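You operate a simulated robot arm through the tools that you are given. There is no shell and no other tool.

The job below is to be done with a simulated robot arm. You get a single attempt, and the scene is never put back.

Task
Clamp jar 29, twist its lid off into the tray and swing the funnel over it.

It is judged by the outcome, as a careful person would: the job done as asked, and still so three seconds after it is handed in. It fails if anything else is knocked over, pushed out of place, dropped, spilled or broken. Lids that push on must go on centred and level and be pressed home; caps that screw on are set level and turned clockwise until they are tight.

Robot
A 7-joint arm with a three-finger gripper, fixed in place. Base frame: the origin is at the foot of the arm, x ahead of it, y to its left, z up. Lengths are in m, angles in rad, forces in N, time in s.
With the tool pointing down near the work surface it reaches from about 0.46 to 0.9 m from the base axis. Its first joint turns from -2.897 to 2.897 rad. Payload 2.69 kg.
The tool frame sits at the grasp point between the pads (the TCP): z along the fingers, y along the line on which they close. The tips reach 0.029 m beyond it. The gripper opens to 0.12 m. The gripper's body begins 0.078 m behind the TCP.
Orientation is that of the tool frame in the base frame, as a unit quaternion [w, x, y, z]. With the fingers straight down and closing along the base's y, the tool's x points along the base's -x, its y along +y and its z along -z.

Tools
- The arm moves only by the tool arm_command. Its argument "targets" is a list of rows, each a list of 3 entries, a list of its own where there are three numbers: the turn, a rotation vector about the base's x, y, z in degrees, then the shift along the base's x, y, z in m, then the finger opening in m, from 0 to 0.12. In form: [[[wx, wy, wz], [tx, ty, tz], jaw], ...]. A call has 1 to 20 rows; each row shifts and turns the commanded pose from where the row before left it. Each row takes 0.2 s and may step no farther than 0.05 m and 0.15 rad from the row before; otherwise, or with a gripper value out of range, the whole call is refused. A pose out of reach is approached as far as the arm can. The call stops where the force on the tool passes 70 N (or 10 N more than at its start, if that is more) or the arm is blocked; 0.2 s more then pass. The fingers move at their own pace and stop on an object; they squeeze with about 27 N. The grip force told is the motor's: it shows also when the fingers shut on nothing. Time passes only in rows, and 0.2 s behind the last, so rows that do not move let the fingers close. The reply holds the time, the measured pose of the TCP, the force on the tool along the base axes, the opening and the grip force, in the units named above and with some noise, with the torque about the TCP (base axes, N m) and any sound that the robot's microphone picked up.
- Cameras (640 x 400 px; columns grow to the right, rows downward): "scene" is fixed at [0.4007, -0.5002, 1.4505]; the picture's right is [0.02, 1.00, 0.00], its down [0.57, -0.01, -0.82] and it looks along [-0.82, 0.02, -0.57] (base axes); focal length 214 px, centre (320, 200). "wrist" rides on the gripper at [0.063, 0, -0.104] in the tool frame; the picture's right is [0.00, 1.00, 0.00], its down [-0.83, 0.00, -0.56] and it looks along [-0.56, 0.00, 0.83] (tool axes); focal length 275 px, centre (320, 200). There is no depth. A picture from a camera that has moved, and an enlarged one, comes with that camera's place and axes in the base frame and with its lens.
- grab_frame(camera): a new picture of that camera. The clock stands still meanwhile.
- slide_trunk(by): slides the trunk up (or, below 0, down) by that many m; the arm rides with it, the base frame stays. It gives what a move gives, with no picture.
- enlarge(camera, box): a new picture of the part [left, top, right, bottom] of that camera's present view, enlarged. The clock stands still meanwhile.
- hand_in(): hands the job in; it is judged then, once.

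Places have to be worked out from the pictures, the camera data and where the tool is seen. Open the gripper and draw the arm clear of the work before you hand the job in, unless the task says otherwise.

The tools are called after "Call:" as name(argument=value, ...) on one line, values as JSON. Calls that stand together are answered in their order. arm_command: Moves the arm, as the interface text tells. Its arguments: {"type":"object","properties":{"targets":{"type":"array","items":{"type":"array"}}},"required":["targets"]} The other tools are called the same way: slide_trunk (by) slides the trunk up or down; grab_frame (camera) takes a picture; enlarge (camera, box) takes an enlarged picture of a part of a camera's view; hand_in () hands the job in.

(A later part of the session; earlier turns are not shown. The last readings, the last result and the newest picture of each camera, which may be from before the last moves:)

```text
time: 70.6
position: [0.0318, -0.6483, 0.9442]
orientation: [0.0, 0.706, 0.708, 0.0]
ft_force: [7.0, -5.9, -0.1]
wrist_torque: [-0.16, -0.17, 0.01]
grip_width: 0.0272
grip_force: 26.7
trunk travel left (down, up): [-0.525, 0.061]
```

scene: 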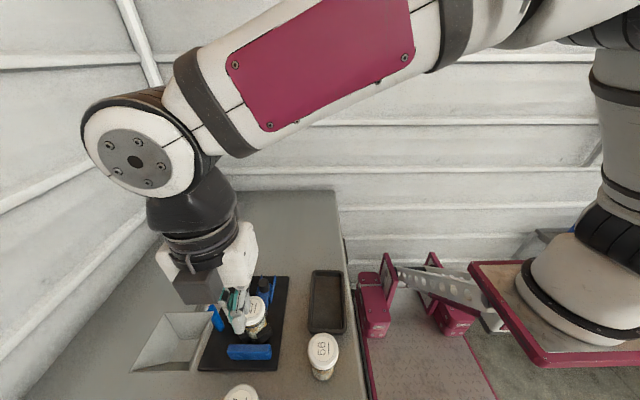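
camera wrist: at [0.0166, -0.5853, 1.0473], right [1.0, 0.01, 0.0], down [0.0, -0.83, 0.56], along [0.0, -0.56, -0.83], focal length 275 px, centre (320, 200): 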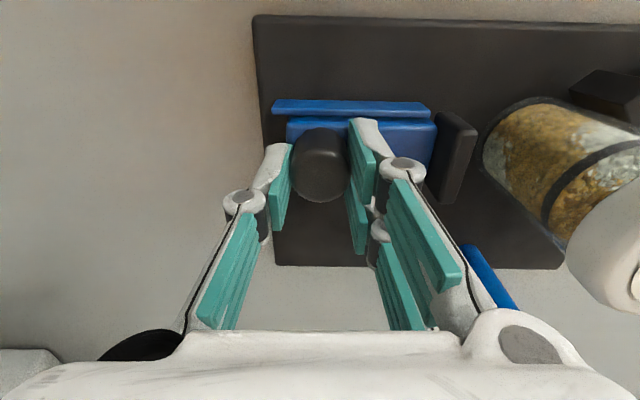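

Continuing 1 mm at a time (and easing y by −1 mm, as the rails show −6 N).

Call:
arm_command(targets=[[[0, 0, 0], [0.001, -0.001, 0], 0.015]])

Call:
arm_command(targets=[[[0, 0, 0], [0.001, 0, 0], 0.015]])

Call:
arm_command(targets=[[[0, 0, 0], [0.001, 0, 0], 0.015]])

```text
time: 71.0
position: [0.0339, -0.6488, 0.9437]
orientation: [0.0, 0.706, 0.708, 0.001]
ft_force: [6.5, 1.1, 2.6]
wrist_torque: [-0.04, -0.21, 0.07]
grip_width: 0.0273
grip_force: 27.3
trunk travel left (down, up): [-0.525, 0.061]
```

```text
time: 71.4
position: [0.0333, -0.6473, 0.9434]
orientation: [0.0, 0.707, 0.708, 0.0]
ft_force: [4.0, 4.7, 3.1]
wrist_torque: [0.2, -0.15, 0.08]
grip_width: 0.0272
grip_force: 27.6
trunk travel left (down, up): [-0.525, 0.061]
```

```text
time: 71.8
position: [0.0335, -0.6477, 0.9431]
orientation: [0.0, 0.707, 0.707, 0.0]
ft_force: [-0.9, 2.4, 0.7]
wrist_torque: [0.05, 0.04, 0.11]
grip_width: 0.0275
grip_force: 26.3
trunk travel left (down, up): [-0.525, 0.061]
```

The pad has met the jar (spring force transferred). Checking the board position and contact before releasing.

Call:
enlarge(camera="scene", box=[200, 255, 300, 365])

Call:
enlarge(camera="wrist", box=[230, 60, 530, 240])

```text
3.64 times, centred on (250, 310) of scene
camera zoom: at [0.4007, -0.5002, 1.4505], right [0.02, 1.0, 0.0], down [0.57, -0.01, -0.82], along [-0.82, 0.02, -0.57], focal length 780 px, centre (574, -200)
```

zoom: 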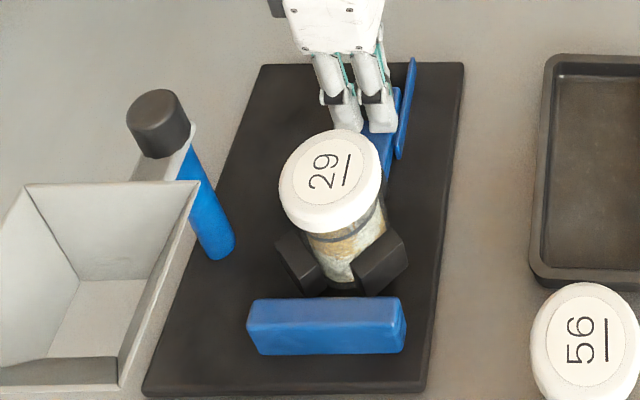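

```text
2.13 times, centred on (380, 150) of wrist
camera zoom: at [0.033, -0.5854, 1.0475], right [1.0, 0.0, 0.0], down [0.0, -0.83, 0.56], along [0.0, -0.56, -0.83], focal length 587 px, centre (192, 307)
```

zoom: 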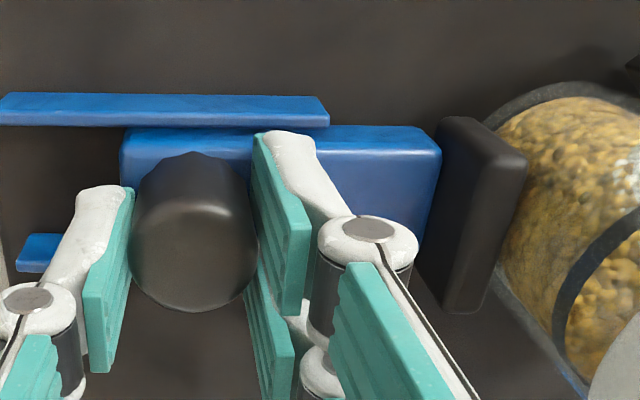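

Board is in its original place and the pad is against the jar. One more millimetre of press, then release and rise.

Call:
arm_command(targets=[[[0, 0, 0], [0.001, 0, 0], 0.015], [[0, 0, 0], [0, 0, 0], 0.015]])

Call:
arm_command(targets=[[[0, 0, 0], [0, 0, 0], 0.05], [[0, 0, 0], [0, 0, 0], 0.05], [[0, 0, 0], [0, 0, 0.04], 0.06], [[0, 0, 0], [0, 0, 0.05], 0.085], [[0, 0, 0], [0, 0, 0.05], 0.085], [[0, 0, 0], [0, 0, 0], 0.085]])

Call:
grab_frame(camera="wrist")

Call:
enlarge(camera="scene", box=[200, 255, 300, 365])

```text
time: 72.4
position: [0.0336, -0.647, 0.9439]
orientation: [0.0, 0.707, 0.708, 0.0]
ft_force: [-9.5, 2.4, -0.4]
wrist_torque: [0.0, 0.38, 0.09]
grip_width: 0.0277
grip_force: 26.6
trunk travel left (down, up): [-0.525, 0.061]
```

```text
time: 73.8
position: [0.0362, -0.6469, 1.0837]
orientation: [0.0, 0.708, 0.707, 0.0]
ft_force: [0.8, 0.1, -0.3]
wrist_torque: [0.0, -0.04, 0.01]
grip_width: 0.0852
grip_force: 0.1
trunk travel left (down, up): [-0.525, 0.061]
```

```text
taken
camera wrist: at [0.0351, -0.5849, 1.1876], right [1.0, 0.0, 0.0], down [0.0, -0.83, 0.56], along [0.0, -0.56, -0.83], focal length 275 px, centre (320, 200)
```

wrist: 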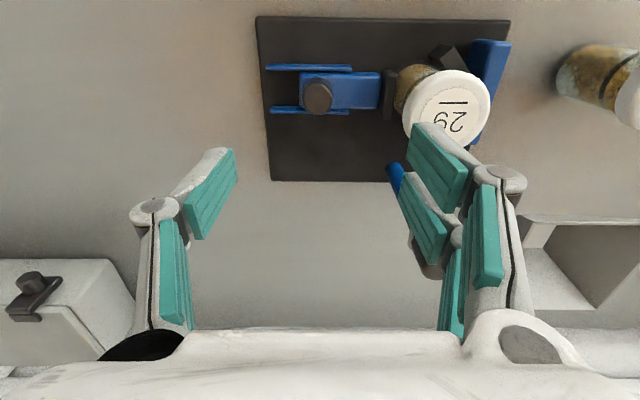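

```text
3.64 times, centred on (250, 310) of scene
camera zoom: at [0.4007, -0.5002, 1.4505], right [0.02, 1.0, 0.0], down [0.57, -0.01, -0.82], along [-0.82, 0.02, -0.57], focal length 780 px, centre (574, -200)
```

zoom: 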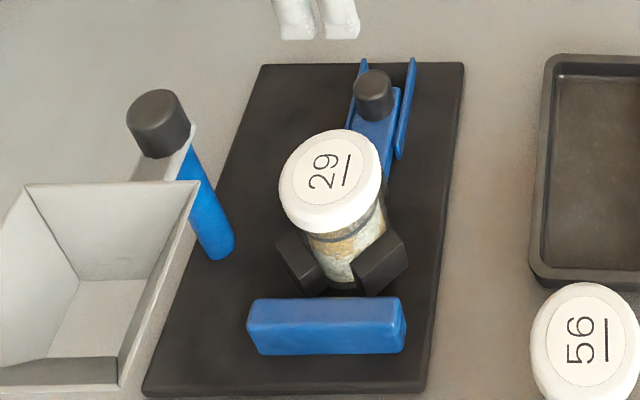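

Clamped, with the fixture at its original position. Now moving above the lid.

Call:
arm_command(targets=[[[0, 0, 0], [0.031, 0, 0], 0.085], [[0, 0, 0], [0.031, 0, 0], 0.085], [[0, 0, 0], [0.031, 0, 0], 0.085], [[0, 0, 0], [0, 0, 0], 0.085]])

Call:
enlarge(camera="wrist", box=[220, 40, 420, 180])

```text
time: 74.8
position: [0.1278, -0.6479, 1.0834]
orientation: [-0.001, 0.707, 0.707, 0.0]
ft_force: [0.1, 0.9, 0.2]
wrist_torque: [0.01, 0.01, 0.0]
grip_width: 0.0849
grip_force: 0.1
trunk travel left (down, up): [-0.525, 0.061]
```

```text
2.86 times, centred on (320, 110) of wrist
camera zoom: at [0.1282, -0.5853, 1.1876], right [1.0, 0.01, 0.0], down [0.0, -0.83, 0.56], along [0.0, -0.56, -0.83], focal length 786 px, centre (320, 457)
```

zoom: 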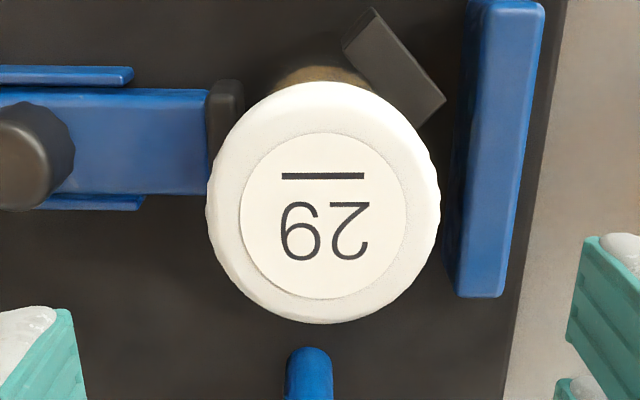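

Lid centre is at about (0.129, −0.648), nearly under the tool. Descending and gripping the lid.

Call:
arm_command(targets=[[[0, 0, 0], [0.001, 0, -0.035], 0.085], [[0, 0, 0], [0, 0, -0.035], 0.085], [[0, 0, 0], [0, 0, -0.024], 0.085], [[0, 0, 0], [0, 0, 0], 0.085], [[0, 0, 0], [0, 0, 0], 0.065], [[0, 0, 0], [0, 0, 0], 0.055], [[0, 0, 0], [0, 0, 0], 0.045], [[0, 0, 0], [0, 0, 0], 0.045]])

Call:
arm_command(targets=[[[0, 0, 4], [0, 0, 0], 0.045], [[0, 0, 4], [0, 0, 0], 0.045]])

```text
time: 76.6
position: [0.1286, -0.649, 0.9913]
orientation: [0.001, 0.707, 0.708, 0.001]
ft_force: [1.7, -0.2, 0.1]
wrist_torque: [-0.04, -0.01, 0.01]
grip_width: 0.0572
grip_force: 26.5
trunk travel left (down, up): [-0.525, 0.061]
```

```text
time: 77.2
position: [0.129, -0.6491, 0.9897]
orientation: [0.0, 0.655, 0.755, 0.001]
ft_force: [3.5, -1.5, 0.1]
wrist_torque: [-0.02, -0.09, 0.02]
grip_width: 0.0572
grip_force: 27.2
trunk travel left (down, up): [-0.525, 0.061]
```

Rotated 8° with almost no torque; checking whether the lid turns relative to the jar.

Call:
enlarge(camera="scene", box=[210, 270, 290, 360])

Call:
grab_frame(camera="wrist")

```text
4.44 times, centred on (250, 315) of scene
camera zoom: at [0.4007, -0.5002, 1.4505], right [0.02, 1.0, 0.0], down [0.57, -0.01, -0.82], along [-0.82, 0.02, -0.57], focal length 953 px, centre (631, -311)
```

zoom: 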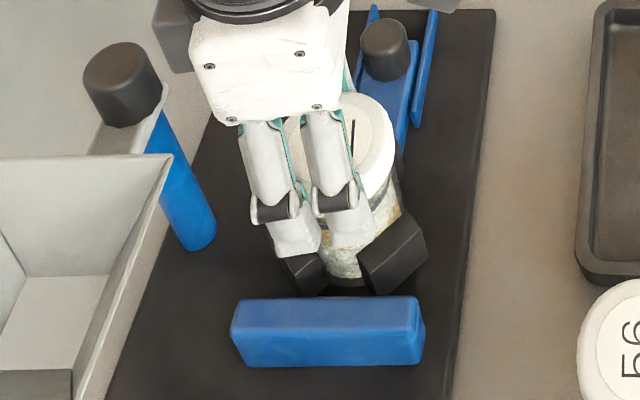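

```text
taken
camera wrist: at [0.1204, -0.5865, 1.0932], right [0.99, 0.15, 0.0], down [0.12, -0.82, 0.56], along [0.08, -0.55, -0.83], focal length 275 px, centre (320, 200)
```

wrist: 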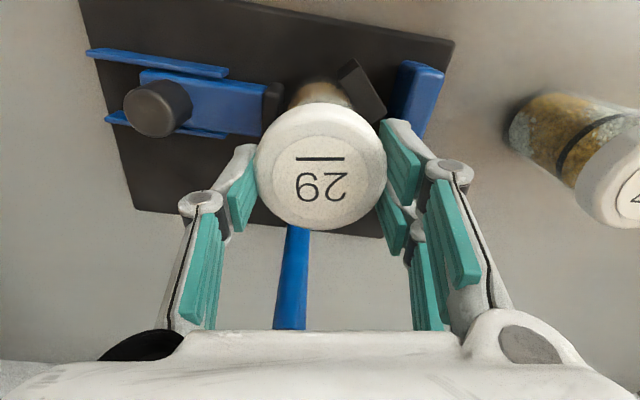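

Lid turns with the gripper and the board stays. Continuing the counterclockwise turn.

Call:
arm_command(targets=[[[0, 0, 8], [0, 0, 0], 0.045], [[0, 0, 8], [0, 0, 0], 0.045], [[0, 0, 8], [0, 0, 0], 0.045], [[0, 0, 8], [0, 0, 0], 0.045], [[0, 0, 8], [0, 0, 0], 0.045]])

Call:
enlarge(camera="scene", box=[210, 270, 290, 360])

Call:
grab_frame(camera="wrist")

```text
time: 78.4
position: [0.1304, -0.6494, 0.9891]
orientation: [0.0, 0.357, 0.934, 0.002]
ft_force: [9.3, 5.2, 3.4]
wrist_torque: [0.28, -0.44, -0.05]
grip_width: 0.057
grip_force: 26.1
trunk travel left (down, up): [-0.525, 0.061]
```

```text
4.44 times, centred on (250, 315) of scene
camera zoom: at [0.4007, -0.5002, 1.4505], right [0.02, 1.0, 0.0], down [0.57, -0.01, -0.82], along [-0.82, 0.02, -0.57], focal length 953 px, centre (631, -311)
```

zoom: 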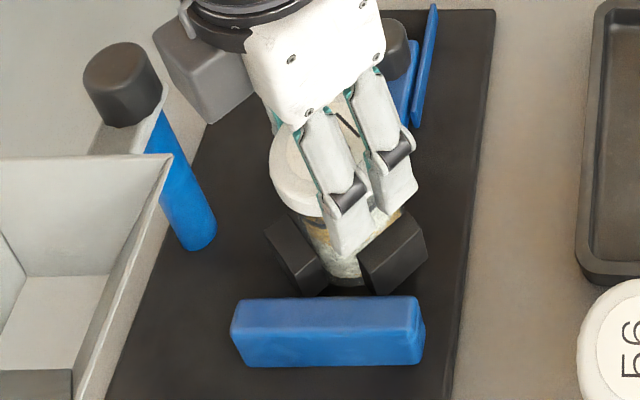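

```text
taken
camera wrist: at [0.0834, -0.607, 1.0934], right [0.66, 0.75, 0.0], down [0.62, -0.55, 0.56], along [0.42, -0.37, -0.83], focal length 275 px, centre (320, 200)
```

wrist: 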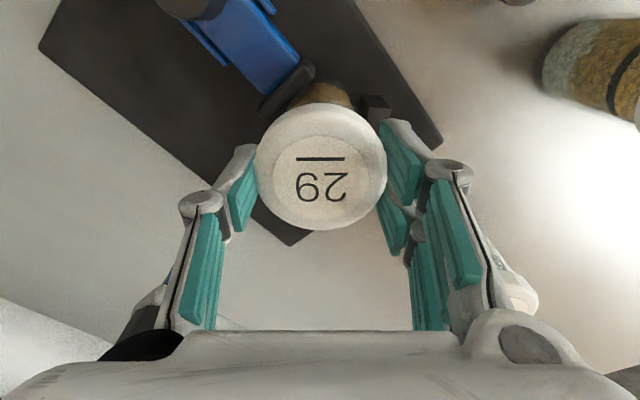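

Some lateral force builds up (≈10 N), axial torque still low. I'll complete the stroke to ~90°, shifting slightly (+1 mm x, +0.5 mm y) to relieve the side load.

Call:
arm_command(targets=[[[0, 0, 8], [0.001, 0.0005, 0], 0.045], [[0, 0, 8], [0, 0, 0], 0.045], [[0, 0, 8], [0, 0, 0], 0.045]])

Call:
arm_command(targets=[[[0, 0, 8], [0, 0, 0], 0.045], [[0, 0, 8], [0, 0, 0], 0.045]])

Call:
grab_frame(camera="wrist")

Call:
enlarge(camera="scene", box=[210, 270, 290, 360])

```text
time: 79.2
position: [0.1309, -0.6476, 0.9902]
orientation: [0.0, 0.155, 0.988, 0.001]
ft_force: [8.5, 4.5, 4.4]
wrist_torque: [0.14, -0.35, 0.0]
grip_width: 0.0569
grip_force: 26.7
trunk travel left (down, up): [-0.525, 0.061]
```

```text
time: 79.8
position: [0.131, -0.6469, 0.9903]
orientation: [0.0, 0.016, 1.0, 0.001]
ft_force: [6.9, 6.4, 8.2]
wrist_torque: [0.4, -0.34, -0.06]
grip_width: 0.0572
grip_force: 26.8
trunk travel left (down, up): [-0.525, 0.061]
```

```text
taken
camera wrist: at [0.0677, -0.6463, 1.0938], right [0.03, 1.0, 0.0], down [0.83, -0.02, 0.56], along [0.56, -0.01, -0.83], focal length 275 px, centre (320, 200)
```

wrist: 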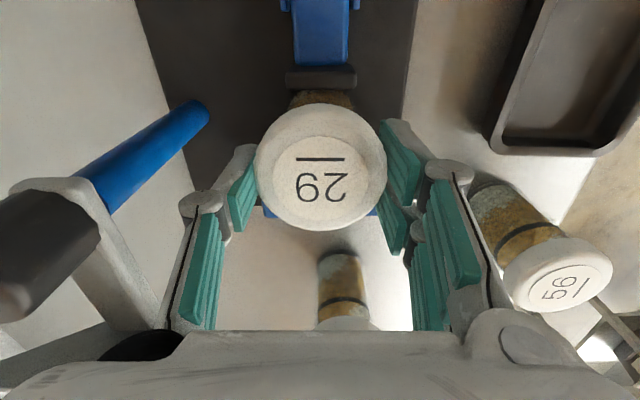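

```text
4.44 times, centred on (250, 315) of scene
camera zoom: at [0.4007, -0.5002, 1.4505], right [0.02, 1.0, 0.0], down [0.57, -0.01, -0.82], along [-0.82, 0.02, -0.57], focal length 953 px, centre (631, -311)
```

zoom: 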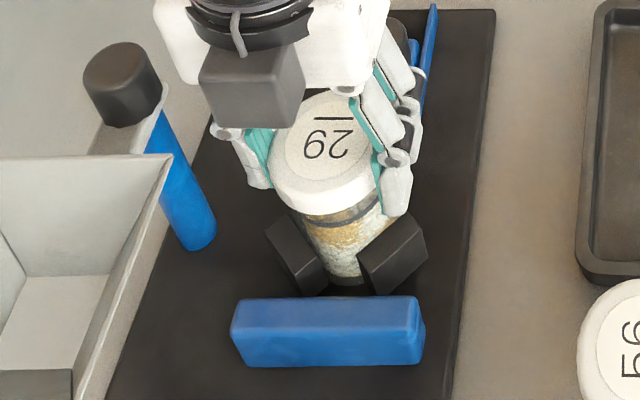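

Upward force (8 N) shows the lid is climbing its thread while the jar body stays put. I'll raise the tool ~1.5 mm to follow and keep turning.

Call:
arm_command(targets=[[[0, 0, 0], [0, 0, 0.0015], 0.045], [[0, 0, 8], [0, 0, 0.0002], 0.045], [[0, 0, 8], [0, 0, 0.0002], 0.045], [[0, 0, 8], [0, 0, 0.0002], 0.045], [[0, 0, 8], [0, 0, 0.0002], 0.045]])

Call:
arm_command(targets=[[[0, 0, 8], [0, 0, 0.0003], 0.045], [[0, 0, 8], [0, 0, 0.0003], 0.045], [[0, 0, 8], [0, 0, 0.0003], 0.045], [[0, 0, 8], [0, 0, 0.0003], 0.045]])

Call:
grab_frame(camera="wrist")

Call:
enlarge(camera="scene", box=[210, 270, 290, 360])

```text
time: 81.0
position: [0.1299, -0.6475, 0.9912]
orientation: [0.0, -0.26, 0.966, -0.001]
ft_force: [1.6, 1.4, 0.0]
wrist_torque: [0.01, 0.02, -0.02]
grip_width: 0.0571
grip_force: 27.2
trunk travel left (down, up): [-0.525, 0.061]
```

```text
time: 82.0
position: [0.13, -0.6479, 0.9933]
orientation: [0.001, -0.517, 0.856, 0.001]
ft_force: [-3.0, 4.7, 2.8]
wrist_torque: [0.0, 0.05, -0.02]
grip_width: 0.0572
grip_force: 27.2
trunk travel left (down, up): [-0.525, 0.061]
```

```text
taken
camera wrist: at [0.1007, -0.7045, 1.0971], right [-0.89, 0.46, 0.0], down [0.39, 0.74, 0.56], along [0.26, 0.49, -0.83], focal length 275 px, centre (320, 200)
```

wrist: 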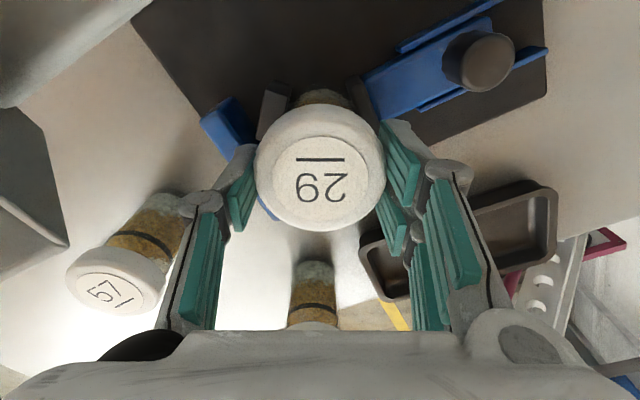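

```text
4.44 times, centred on (250, 315) of scene
camera zoom: at [0.4007, -0.5002, 1.4505], right [0.02, 1.0, 0.0], down [0.57, -0.01, -0.82], along [-0.82, 0.02, -0.57], focal length 953 px, centre (631, -311)
```

zoom: 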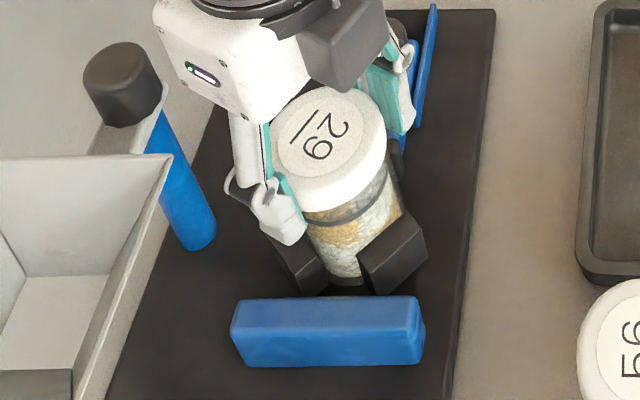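

About 152° turned with jar steady. Continuing, following the rise.

Call:
arm_command(targets=[[[0, 0, 8], [0, 0, 0.0003], 0.045], [[0, 0, 8], [0, 0, 0.0003], 0.045], [[0, 0, 8], [0, 0, 0.0003], 0.045], [[0, 0, 8], [0, 0, 0.0003], 0.045]])

Call:
arm_command(targets=[[[0, 0, 8], [0, 0, 0.0003], 0.045], [[0, 0, 8], [0, 0, 0.0003], 0.045], [[0, 0, 8], [0, 0, 0.0003], 0.045], [[0, 0, 8], [0, 0, 0.0003], 0.045]])

Call:
enlarge(camera="scene", box=[210, 270, 290, 360])

```text
time: 83.0
position: [0.1302, -0.6479, 0.9944]
orientation: [0.001, 0.733, -0.68, 0.0]
ft_force: [-2.0, 0.8, 2.4]
wrist_torque: [-0.02, 0.01, -0.02]
grip_width: 0.0573
grip_force: 26.5
trunk travel left (down, up): [-0.525, 0.061]
```

```text
time: 84.0
position: [0.1312, -0.6482, 0.9952]
orientation: [0.001, 0.838, -0.546, -0.001]
ft_force: [1.0, 1.4, -0.6]
wrist_torque: [-0.03, -0.01, 0.02]
grip_width: 0.0571
grip_force: 27.1
out of reach, approached as far as the arm can: row 3, 4
trunk travel left (down, up): [-0.525, 0.061]
```

```text
4.44 times, centred on (250, 315) of scene
camera zoom: at [0.4007, -0.5002, 1.4505], right [0.02, 1.0, 0.0], down [0.57, -0.01, -0.82], along [-0.82, 0.02, -0.57], focal length 953 px, centre (631, -311)
```

zoom: 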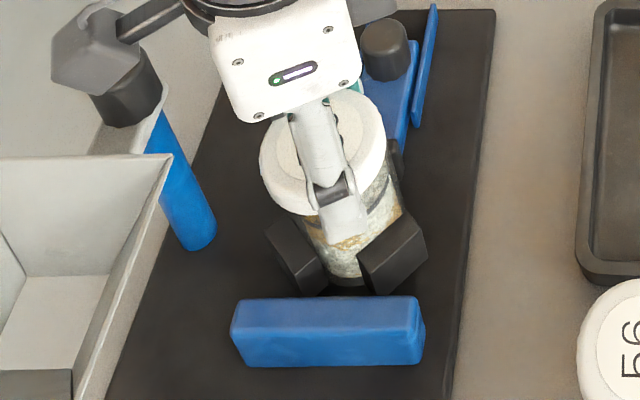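

Reached the wrist limit after ≈204° of turning; forces are near zero. Testing with a small 2 mm lift whether the lid is free.

Call:
arm_command(targets=[[[0, 0, 0], [0, 0, 0.001], 0.045], [[0, 0, 0], [0, 0, 0.001], 0.045]])

```text
time: 84.6
position: [0.1298, -0.6481, 0.9983]
orientation: [0.001, 0.839, -0.544, -0.001]
ft_force: [-0.8, -0.2, -1.1]
wrist_torque: [0.01, -0.01, -0.01]
grip_width: 0.0568
grip_force: 26.9
trunk travel left (down, up): [-0.525, 0.061]
```

Force only −1 N: the lid seems to move freely. Lifting 4 mm more and checking.

Call:
arm_command(targets=[[[0, 0, 0], [0, 0, 0.002], 0.045], [[0, 0, 0], [0, 0, 0.002], 0.045]])

Call:
enlarge(camera="scene", box=[210, 270, 290, 360])

Call:
enlarge(camera="wrist", box=[230, 60, 410, 240])

```text
time: 85.2
position: [0.1294, -0.648, 1.0021]
orientation: [0.0, 0.838, -0.545, 0.0]
ft_force: [0.2, 0.6, -0.1]
wrist_torque: [0.0, 0.02, 0.06]
grip_width: 0.0569
grip_force: 27.2
trunk travel left (down, up): [-0.525, 0.061]
```

```text
4.44 times, centred on (250, 315) of scene
camera zoom: at [0.4007, -0.5002, 1.4505], right [0.02, 1.0, 0.0], down [0.57, -0.01, -0.82], along [-0.82, 0.02, -0.57], focal length 953 px, centre (631, -311)
```

zoom: 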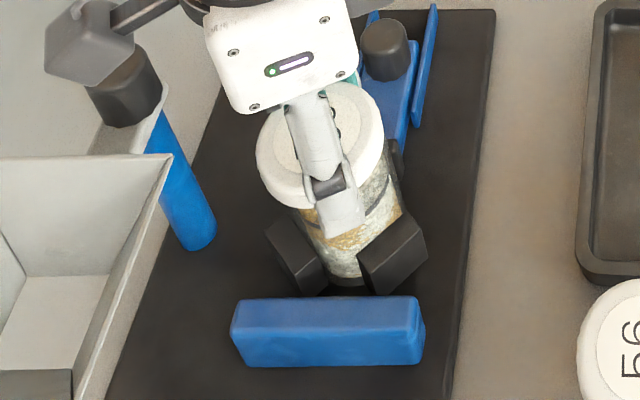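

```text
2.22 times, centred on (320, 150) of wrist
camera zoom: at [0.1566, -0.706, 1.1056], right [-0.91, -0.41, 0.0], down [-0.34, 0.76, 0.56], along [-0.23, 0.51, -0.83], focal length 612 px, centre (320, 311)
```

zoom: 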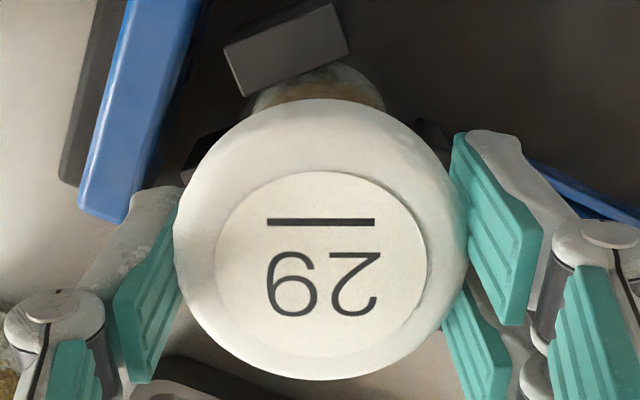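

Lid rises alone while the jar's band and body stay in place — it is off. Lifting it straight up.

Call:
arm_command(targets=[[[0, 0, 0], [0, 0, 0.005], 0.045], [[0, 0, 0], [0, 0, 0.01], 0.045], [[0, 0, 0], [0, 0, 0.02], 0.045], [[0, 0, 0], [0, 0, 0.03], 0.045], [[0, 0, 0], [0, 0, 0.03], 0.045], [[0, 0, 0], [0, 0, 0], 0.045]])

Call:
enlarge(camera="scene", box=[200, 255, 300, 365])

Call:
grab_frame(camera="wrist")

```text
time: 86.6
position: [0.1307, -0.6484, 1.0957]
orientation: [0.001, 0.838, -0.545, 0.0]
ft_force: [0.9, 0.7, -0.3]
wrist_torque: [0.01, 0.02, -0.03]
grip_width: 0.0573
grip_force: 27.3
trunk travel left (down, up): [-0.525, 0.061]
```

```text
3.64 times, centred on (250, 310) of scene
camera zoom: at [0.4007, -0.5002, 1.4505], right [0.02, 1.0, 0.0], down [0.57, -0.01, -0.82], along [-0.82, 0.02, -0.57], focal length 780 px, centre (574, -200)
```

zoom: 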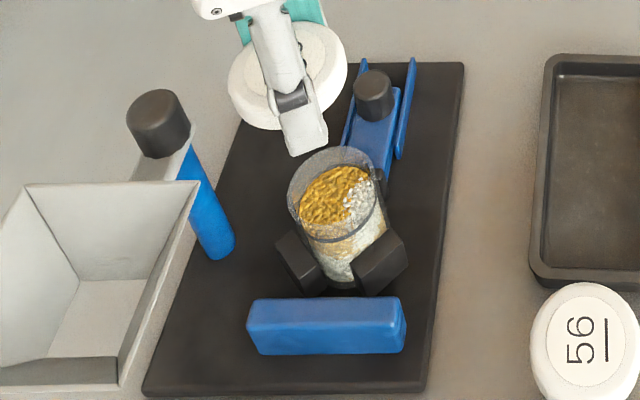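

```text
taken
camera wrist: at [0.1563, -0.7059, 1.2007], right [-0.91, -0.41, 0.0], down [-0.34, 0.76, 0.56], along [-0.23, 0.51, -0.83], focal length 275 px, centre (320, 200)
```

wrist: 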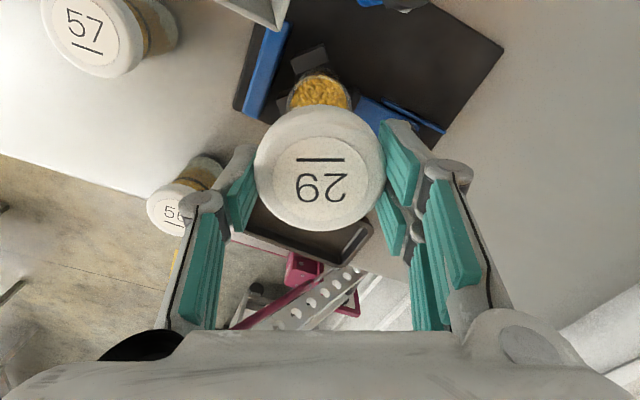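

The lid is off and the jar stands open and clamped. Now carry the lid over the tray (centre ≈ (0.08, −0.472)), turning so the fingers lie along the tray's long side.

Call:
arm_command(targets=[[[0, 0, -8], [-0.009, 0.035, 0.005], 0.045], [[0, 0, -8], [-0.009, 0.035, 0.005], 0.045], [[0, 0, -8], [-0.009, 0.035, 0], 0.045], [[0, 0, 0], [-0.009, 0.035, 0], 0.045], [[0, 0, 0], [-0.0095, 0.036, 0], 0.045], [[0, 0, 0], [0, 0, 0], 0.045]])

Call:
grab_frame(camera="wrist")

Call:
grab_frame(camera="scene")

```text
time: 88.0
position: [0.0853, -0.4716, 1.107]
orientation: [-0.001, -0.707, 0.707, 0.001]
ft_force: [-0.4, -0.8, -0.3]
wrist_torque: [0.01, -0.01, 0.0]
grip_width: 0.0569
grip_force: 26.7
trunk travel left (down, up): [-0.525, 0.061]
```

```text
taken
camera wrist: at [0.0856, -0.5353, 1.2112], right [-1.0, 0.0, 0.0], down [0.0, 0.83, 0.56], along [0.0, 0.56, -0.83], focal length 275 px, centre (320, 200)
```

wrist: 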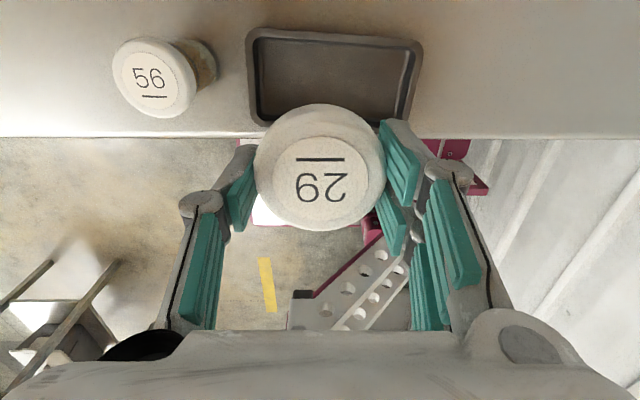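

```text
taken
```

scene: 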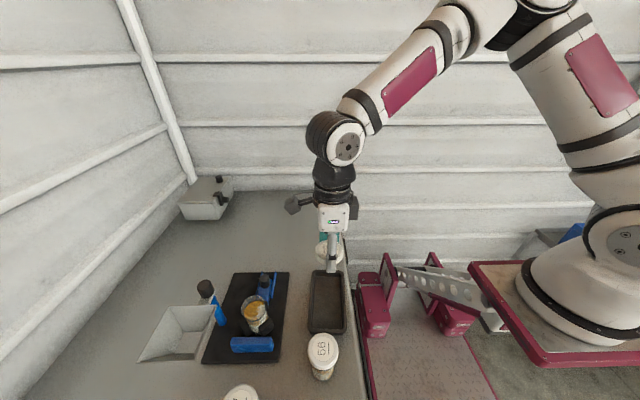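

Tray spans x −0.014…0.154, y −0.522…−0.422, so the lid is well centred over it. Descending.

Call:
arm_command(targets=[[[0, 0, 0], [-0.003, 0, -0.04], 0.045], [[0, 0, 0], [-0.003, 0, -0.04], 0.045], [[0, 0, 0], [0, 0, -0.04], 0.045], [[0, 0, 0], [0, 0, -0.035], 0.045], [[0, 0, 0], [0, 0, -0.02], 0.045], [[0, 0, 0], [0, 0, 0], 0.045]])

Call:
grab_frame(camera="wrist")

Call:
enlarge(camera="scene", box=[280, 220, 380, 370])

```text
time: 89.4
position: [0.0779, -0.4711, 0.9314]
orientation: [0.0, -0.707, 0.707, 0.001]
ft_force: [0.3, -0.4, -0.5]
wrist_torque: [-0.01, -0.01, -0.02]
grip_width: 0.0573
grip_force: 27.2
trunk travel left (down, up): [-0.525, 0.061]
```

```text
taken
camera wrist: at [0.0791, -0.5354, 1.0353], right [-1.0, 0.0, 0.0], down [0.0, 0.83, 0.56], along [0.0, 0.56, -0.83], focal length 275 px, centre (320, 200)
```

wrist: 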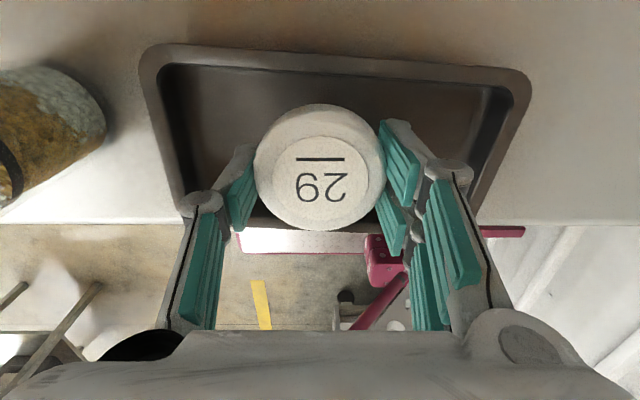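

```text
2.67 times, centred on (330, 295) of scene
camera zoom: at [0.4007, -0.5002, 1.4505], right [0.02, 1.0, 0.0], down [0.57, -0.01, -0.82], along [-0.82, 0.02, -0.57], focal length 572 px, centre (293, -53)
```

zoom: 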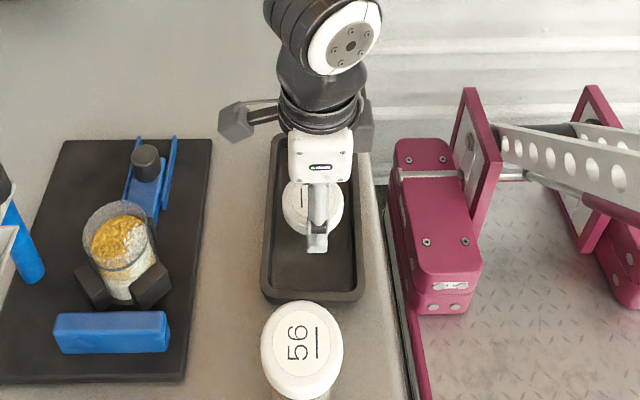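

Well inside the tray walls. Lowering in small steps until contact.

Call:
arm_command(targets=[[[0, 0, 0], [0, 0, -0.006], 0.045], [[0, 0, 0], [0, 0, -0.004], 0.045], [[0, 0, 0], [0, 0, -0.003], 0.045]])

Call:
arm_command(targets=[[[0, 0, 0], [0, 0, -0.002], 0.045], [[0, 0, 0], [0, 0, -0.002], 0.045]])

Call:
arm_command(targets=[[[0, 0, 0], [0, 0, -0.0015], 0.045], [[0, 0, 0], [0, 0, -0.0015], 0.045]])

```text
time: 90.2
position: [0.0788, -0.472, 0.9178]
orientation: [0.0, -0.707, 0.707, 0.0]
ft_force: [0.2, -1.1, 0.1]
wrist_torque: [-0.01, 0.03, 0.0]
grip_width: 0.057
grip_force: 27.0
trunk travel left (down, up): [-0.525, 0.061]
```

```text
time: 90.8
position: [0.0786, -0.4721, 0.9139]
orientation: [-0.001, -0.707, 0.707, 0.0]
ft_force: [0.0, -0.3, -0.6]
wrist_torque: [-0.01, 0.04, -0.04]
grip_width: 0.0571
grip_force: 27.0
trunk travel left (down, up): [-0.525, 0.061]
```

```text
time: 91.4
position: [0.0796, -0.4722, 0.9116]
orientation: [-0.001, -0.707, 0.708, 0.0]
ft_force: [2.0, 6.1, 25.5]
wrist_torque: [0.23, -0.15, -0.02]
grip_width: 0.0572
grip_force: 26.5
trunk travel left (down, up): [-0.525, 0.061]
```

Contact on the tray floor. Ease up 1 mm, open, and rise.

Call:
arm_command(targets=[[[0, 0, 0], [0, 0, 0.0012], 0.045], [[0, 0, 0], [0, 0, 0], 0.06], [[0, 0, 0], [0, 0, 0], 0.075], [[0, 0, 0], [0, 0, 0], 0.08], [[0, 0, 0], [0, 0, 0.03], 0.08], [[0, 0, 0], [0, 0, 0.045], 0.08], [[0, 0, 0], [0, 0, 0.045], 0.08], [[0, 0, 0], [0, 0, 0.045], 0.08], [[0, 0, 0], [0, 0, 0.03], 0.08], [[0, 0, 0], [0, 0, 0], 0.08]])

Call:
grab_frame(camera="wrist")

Call:
grab_frame(camera="scene")

```text
time: 93.6
position: [0.081, -0.4699, 1.107]
orientation: [-0.001, -0.707, 0.707, 0.001]
ft_force: [0.8, 0.8, -0.5]
wrist_torque: [-0.02, 0.01, 0.01]
grip_width: 0.0801
grip_force: 0.0
trunk travel left (down, up): [-0.525, 0.061]
```

```text
taken
camera wrist: at [0.0807, -0.5344, 1.2108], right [-1.0, 0.0, 0.0], down [0.0, 0.83, 0.56], along [0.0, 0.56, -0.83], focal length 275 px, centre (320, 200)
```

wrist: 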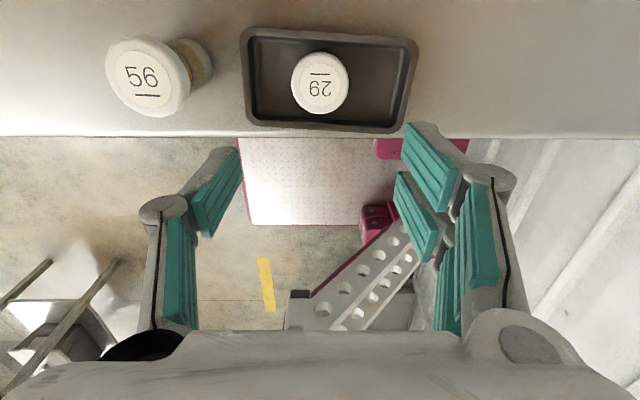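

```text
taken
```

scene: 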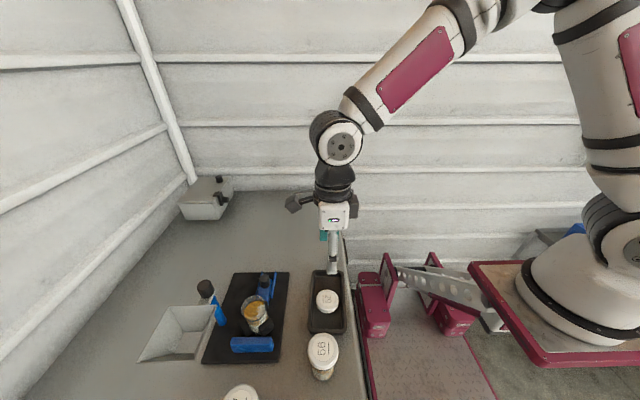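

The lid lies label-up in the tray. Now the funnel: I'll go above the post's knob (≈(0.128, −0.742), top ≈1.037) with fingers along y.

Call:
arm_command(targets=[[[0, 0, -8.2], [0, 0, 0.03], 0.08], [[0, 0, -8.2], [0, 0, 0.03], 0.08], [[0, 0, -8.2], [0.007, -0.039, 0], 0.08], [[0, 0, -8.2], [0.007, -0.039, 0], 0.08], [[0, 0, -8.2], [0.007, -0.039, 0], 0.08], [[0, 0, -8.2], [0.007, -0.039, 0], 0.08], [[0, 0, -8.2], [0.007, -0.039, 0], 0.08], [[0, 0, -8.2], [0.006, -0.039, 0], 0.08], [[0, 0, -8.2], [0.006, -0.037, 0], 0.06], [[0, 0, -8.2], [0, 0, 0], 0.06], [[0, 0, -8.0], [0, 0, 0], 0.06], [[0, 0, 0], [0, 0, 0], 0.06]])

Call:
grab_frame(camera="wrist")

Call:
grab_frame(camera="scene")

```text
time: 96.2
position: [0.1207, -0.7173, 1.1638]
orientation: [0.0, 0.001, 1.0, 0.001]
ft_force: [0.2, 0.2, -0.5]
wrist_torque: [0.04, -0.04, -0.01]
grip_width: 0.0598
grip_force: 0.2
out of reach, approached as far as the arm can: row 9
trunk travel left (down, up): [-0.525, 0.061]
```

```text
taken
camera wrist: at [0.0582, -0.7189, 1.2683], right [0.0, 1.0, 0.0], down [0.83, 0.0, 0.56], along [0.56, 0.0, -0.83], focal length 275 px, centre (320, 200)
```

wrist: 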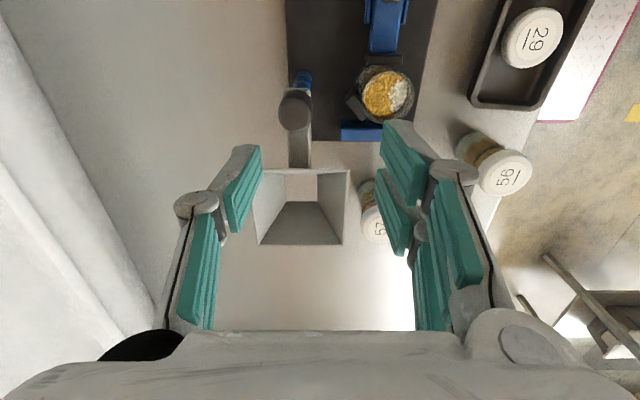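

```text
taken
```

scene: 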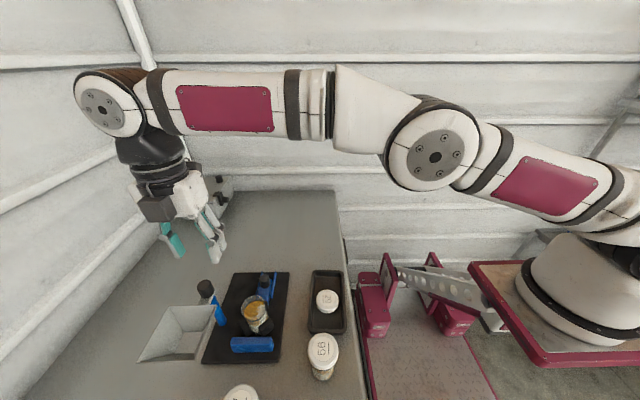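

Arm is at its reach limit at this height; knob appears at about (0.125, −0.740). I'll lower to z≈1.10, where reach is larger, and shift over the knob.

Call:
arm_command(targets=[[[0, 0, 0], [0, 0, -0.03], 0.06], [[0, 0, 0], [0, 0, -0.03], 0.06], [[0, 0, 0], [0.005, -0.023, 0], 0.06], [[0, 0, 0], [0, 0, 0], 0.06]])

Call:
enlarge(camera="wrist", box=[220, 60, 420, 250])

```text
time: 97.2
position: [0.1274, -0.7317, 1.1022]
orientation: [0.001, 0.001, 1.0, 0.001]
ft_force: [0.2, 0.0, 0.7]
wrist_torque: [0.04, 0.0, 0.01]
grip_width: 0.06
grip_force: 0.2
out of reach, approached as far as the arm can: row 3
trunk travel left (down, up): [-0.525, 0.061]
```

```text
2.11 times, centred on (320, 155) of wrist
camera zoom: at [0.0633, -0.7339, 1.2069], right [0.0, 1.0, 0.0], down [0.83, 0.0, 0.56], along [0.56, 0.0, -0.83], focal length 580 px, centre (320, 295)
```

zoom: 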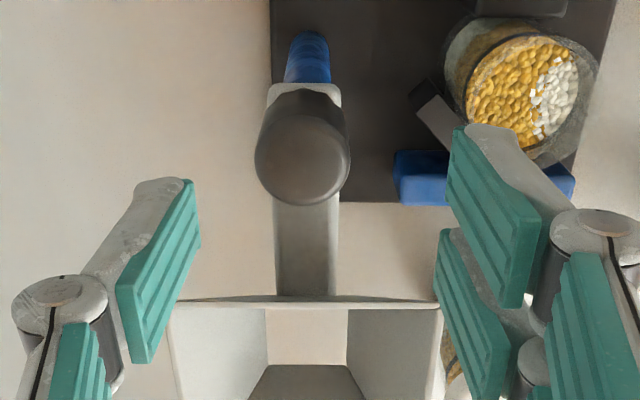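

Knob is at ≈(0.128, −0.739), inside the finger span already. Descending partway, then centring in y, then going down onto it.

Call:
arm_command(targets=[[[0, 0, 0], [0.0005, 0, -0.02], 0.06], [[0, 0, 0], [0, -0.004, -0.01], 0.06], [[0, 0, 0], [0, -0.004, 0], 0.06], [[0, 0, 0], [0, 0, 0], 0.06]])

Call:
enlarge(camera="wrist", box=[220, 60, 420, 250])

```text
time: 98.2
position: [0.1274, -0.7377, 1.0722]
orientation: [0.0, 0.0, 1.0, 0.001]
ft_force: [-0.6, -0.1, 0.2]
wrist_torque: [0.03, -0.02, 0.0]
grip_width: 0.0603
grip_force: 0.0
out of reach, approached as far as the arm can: row 3
trunk travel left (down, up): [-0.525, 0.061]
```

```text
2.11 times, centred on (320, 155) of wrist
camera zoom: at [0.0647, -0.7389, 1.1767], right [0.0, 1.0, 0.0], down [0.83, 0.0, 0.56], along [0.56, 0.0, -0.83], focal length 580 px, centre (320, 295)
```

zoom: 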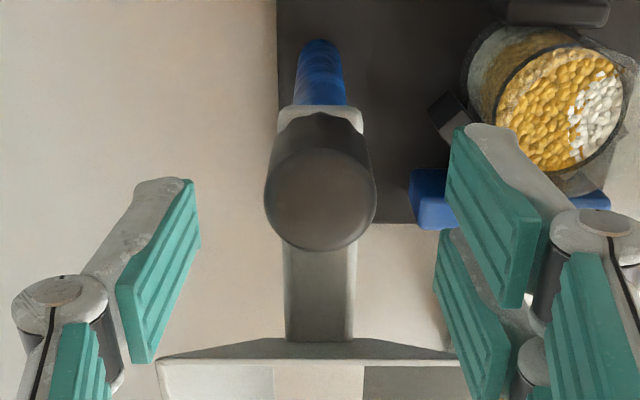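

Now centred on the knob (column 320). Descending to TCP ≈1.044 and closing.

Call:
arm_command(targets=[[[0, 0, 0], [0.001, 0, -0.014], 0.06], [[0, 0, 0], [0, 0, -0.014], 0.06], [[0, 0, 0], [0, 0, 0], 0.06]])

Call:
arm_command(targets=[[[0, 0, 0], [0, 0, 0], 0.045], [[0, 0, 0], [0, 0, 0], 0.035], [[0, 0, 0], [0, 0, 0], 0.025], [[0, 0, 0], [0, 0, 0], 0.015]])

Call:
grab_frame(camera="wrist")

```text
time: 99.0
position: [0.1284, -0.7376, 1.0444]
orientation: [0.0, 0.001, 1.0, 0.001]
ft_force: [0.3, -0.5, 0.0]
wrist_torque: [0.0, -0.02, -0.01]
grip_width: 0.0599
grip_force: 0.1
trunk travel left (down, up): [-0.525, 0.061]
```

```text
time: 100.0
position: [0.1304, -0.738, 1.044]
orientation: [0.0, 0.0, 1.0, 0.0]
ft_force: [-0.3, -5.7, 0.1]
wrist_torque: [-0.21, 0.01, 0.04]
grip_width: 0.027
grip_force: 26.7
trunk travel left (down, up): [-0.525, 0.061]
```

```text
taken
camera wrist: at [0.0657, -0.7388, 1.1483], right [0.0, 1.0, 0.0], down [0.83, 0.0, 0.56], along [0.56, 0.0, -0.83], focal length 275 px, centre (320, 200)
```

wrist: 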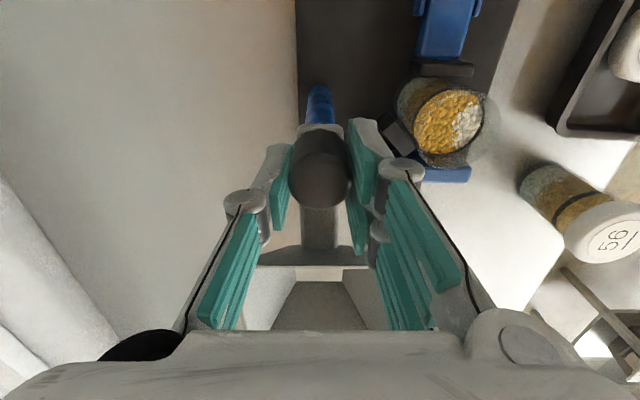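

Knob gripped; a −6 N y-force says its centre is ~1.5 mm to −y. I'll ease −1.3 mm and try a first 8° counterclockwise twist.

Call:
arm_command(targets=[[[0, 0, 0], [0, -0.0013, 0], 0.015], [[0, 0, 4], [0, 0, 0], 0.015], [[0, 0, 4], [0, 0, 0], 0.015]])

Call:
grab_frame(camera="wrist")

Call:
enlarge(camera="scene", box=[130, 255, 300, 375])

```text
time: 100.8
position: [0.1282, -0.7373, 1.0445]
orientation: [0.001, -0.071, 0.997, 0.003]
ft_force: [2.3, 9.6, 0.0]
wrist_torque: [0.3, 0.15, -0.11]
grip_width: 0.0268
grip_force: 26.9
trunk travel left (down, up): [-0.525, 0.061]
```

```text
taken
camera wrist: at [0.0663, -0.7477, 1.1482], right [-0.14, 0.99, 0.0], down [0.82, 0.12, 0.56], along [0.55, 0.08, -0.83], focal length 275 px, centre (320, 200)
```

wrist: 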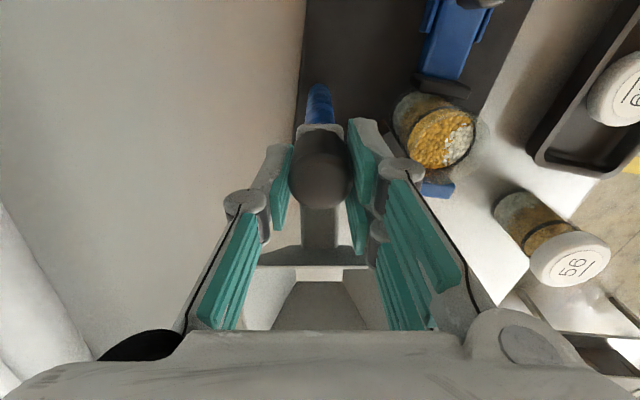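

```text
3.33 times, centred on (215, 315) of scene
camera zoom: at [0.4007, -0.5002, 1.4505], right [0.02, 1.0, 0.0], down [0.57, -0.01, -0.82], along [-0.82, 0.02, -0.57], focal length 715 px, centre (670, -183)
```

zoom: 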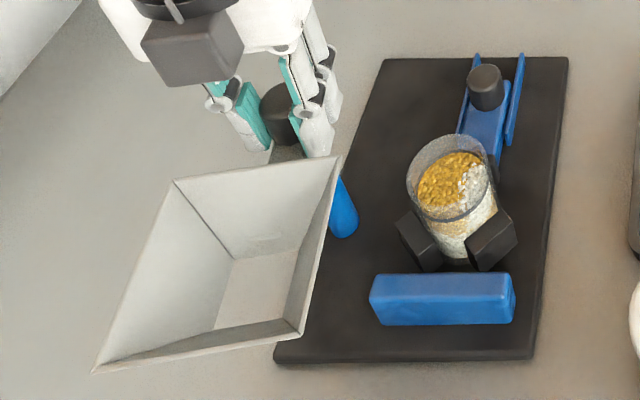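

The funnel turns with the knob. Relieving the y-force and continuing the swing in chunks.

Call:
arm_command(targets=[[[0, 0, 0], [0, 0.0008, 0], 0.015], [[0, 0, 7], [0, 0, 0], 0.015], [[0, 0, 7], [0, 0, 0], 0.015], [[0, 0, 7], [0, 0, 0], 0.015], [[0, 0, 7], [0, 0, 0], 0.015]])

Call:
enlarge(camera="scene", box=[130, 255, 300, 375])

```text
time: 102.0
position: [0.1271, -0.7375, 1.0442]
orientation: [-0.001, -0.31, 0.951, 0.002]
ft_force: [-2.9, 9.5, 0.2]
wrist_torque: [0.16, 0.17, -0.05]
grip_width: 0.0267
grip_force: 26.9
trunk travel left (down, up): [-0.525, 0.061]
```

```text
3.33 times, centred on (215, 315) of scene
camera zoom: at [0.4007, -0.5002, 1.4505], right [0.02, 1.0, 0.0], down [0.57, -0.01, -0.82], along [-0.82, 0.02, -0.57], focal length 715 px, centre (670, -183)
```

zoom: 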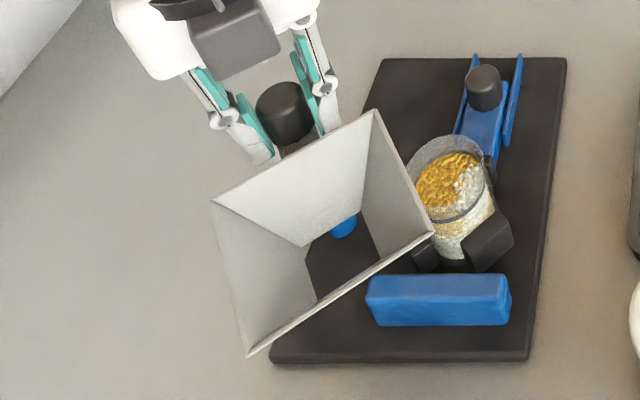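

The swing is working; a +9.5 N y-force has nudged the board ~2–3 mm in −y, so I'll move the tool +y 2 mm to correct while continuing.

Call:
arm_command(targets=[[[0, 0, 0], [0, 0.001, 0], 0.015], [[0, 0, 0], [0, 0.001, 0], 0.015]])

Call:
arm_command(targets=[[[0, 0, 7], [0, 0, 0], 0.015], [[0, 0, 7], [0, 0, 0], 0.015]])

Call:
enlarge(camera="scene", box=[130, 255, 300, 375])

```text
time: 102.6
position: [0.1295, -0.7363, 1.0452]
orientation: [0.0, -0.31, 0.951, 0.0]
ft_force: [-2.8, -5.1, 0.2]
wrist_torque: [-0.07, -0.07, 0.04]
grip_width: 0.0269
grip_force: 26.9
trunk travel left (down, up): [-0.525, 0.061]
```

```text
time: 103.2
position: [0.1282, -0.7364, 1.0445]
orientation: [0.0, -0.424, 0.906, 0.001]
ft_force: [-2.7, -2.8, 0.3]
wrist_torque: [0.04, 0.04, -0.03]
grip_width: 0.0268
grip_force: 26.7
trunk travel left (down, up): [-0.525, 0.061]
```

```text
3.33 times, centred on (215, 315) of scene
camera zoom: at [0.4007, -0.5002, 1.4505], right [0.02, 1.0, 0.0], down [0.57, -0.01, -0.82], along [-0.82, 0.02, -0.57], focal length 715 px, centre (670, -183)
```

zoom: 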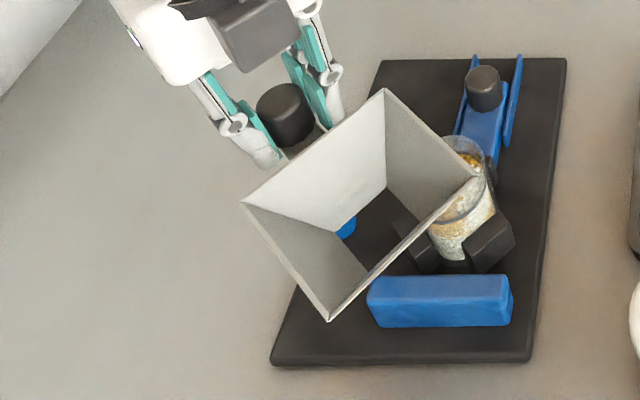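

Forces are small at ≈50°. Continuing to ~90°.

Call:
arm_command(targets=[[[0, 0, 7], [0, 0, 0], 0.015], [[0, 0, 7], [0, 0, 0], 0.015]])

Call:
arm_command(targets=[[[0, 0, 7], [0, 0, 0], 0.015], [[0, 0, 7], [0, 0, 0], 0.015]])

Call:
enlarge(camera="scene", box=[130, 255, 300, 375])

```text
time: 103.8
position: [0.1265, -0.7369, 1.0448]
orientation: [-0.001, -0.53, 0.848, 0.002]
ft_force: [-6.0, 1.0, -0.1]
wrist_torque: [-0.19, 0.29, -0.03]
grip_width: 0.0269
grip_force: 27.2
trunk travel left (down, up): [-0.525, 0.061]
```

```text
time: 104.4
position: [0.1275, -0.7362, 1.0451]
orientation: [-0.001, -0.63, 0.777, 0.0]
ft_force: [-5.2, 0.1, 0.3]
wrist_torque: [0.21, 0.06, 0.01]
grip_width: 0.0265
grip_force: 26.4
trunk travel left (down, up): [-0.525, 0.061]
```

```text
3.33 times, centred on (215, 315) of scene
camera zoom: at [0.4007, -0.5002, 1.4505], right [0.02, 1.0, 0.0], down [0.57, -0.01, -0.82], along [-0.82, 0.02, -0.57], focal length 715 px, centre (670, -183)
```

zoom: 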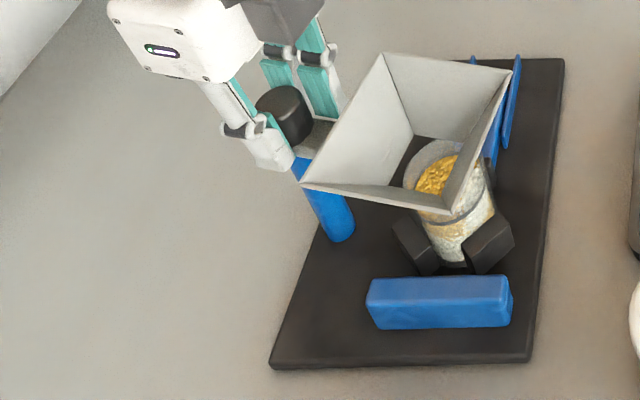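

At ≈78°; a little further, slowly, watching for a stop.

Call:
arm_command(targets=[[[0, 0, 4], [-0.0005, 0, 0], 0.015], [[0, 0, 4], [0, 0, 0], 0.015]])

Call:
arm_command(targets=[[[0, 0, 3], [0, 0, 0], 0.015]])

Call:
enlarge(camera="scene", box=[190, 250, 300, 360])

Call:
grab_frame(camera="wrist")

```text
time: 105.0
position: [0.128, -0.736, 1.0435]
orientation: [0.0, -0.682, 0.731, 0.0]
ft_force: [-5.4, -4.2, 0.1]
wrist_torque: [0.17, -0.06, 0.02]
grip_width: 0.0269
grip_force: 27.0
trunk travel left (down, up): [-0.525, 0.061]
```

```text
time: 105.4
position: [0.1267, -0.7353, 1.0446]
orientation: [-0.001, -0.701, 0.713, 0.001]
ft_force: [-4.7, -4.4, 0.7]
wrist_torque: [0.1, 0.05, 0.02]
grip_width: 0.0269
grip_force: 26.9
trunk travel left (down, up): [-0.525, 0.061]
```

```text
3.64 times, centred on (245, 305) of scene
camera zoom: at [0.4007, -0.5002, 1.4505], right [0.02, 1.0, 0.0], down [0.57, -0.01, -0.82], along [-0.82, 0.02, -0.57], focal length 780 px, centre (593, -182)
```

zoom: 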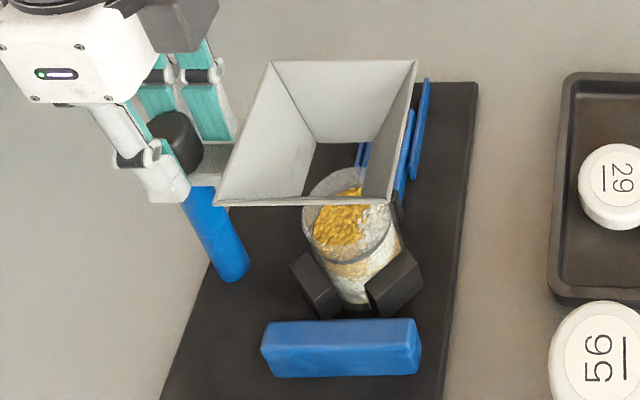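

```text
taken
camera wrist: at [0.1271, -0.7996, 1.1489], right [-1.0, 0.01, 0.0], down [0.01, 0.83, 0.56], along [0.01, 0.56, -0.83], focal length 275 px, centre (320, 200)
```

wrist: 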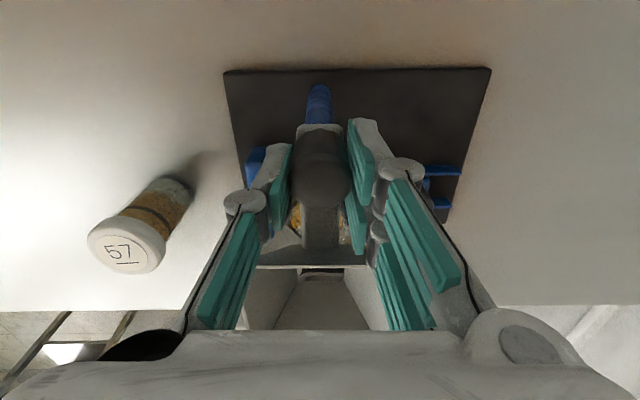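

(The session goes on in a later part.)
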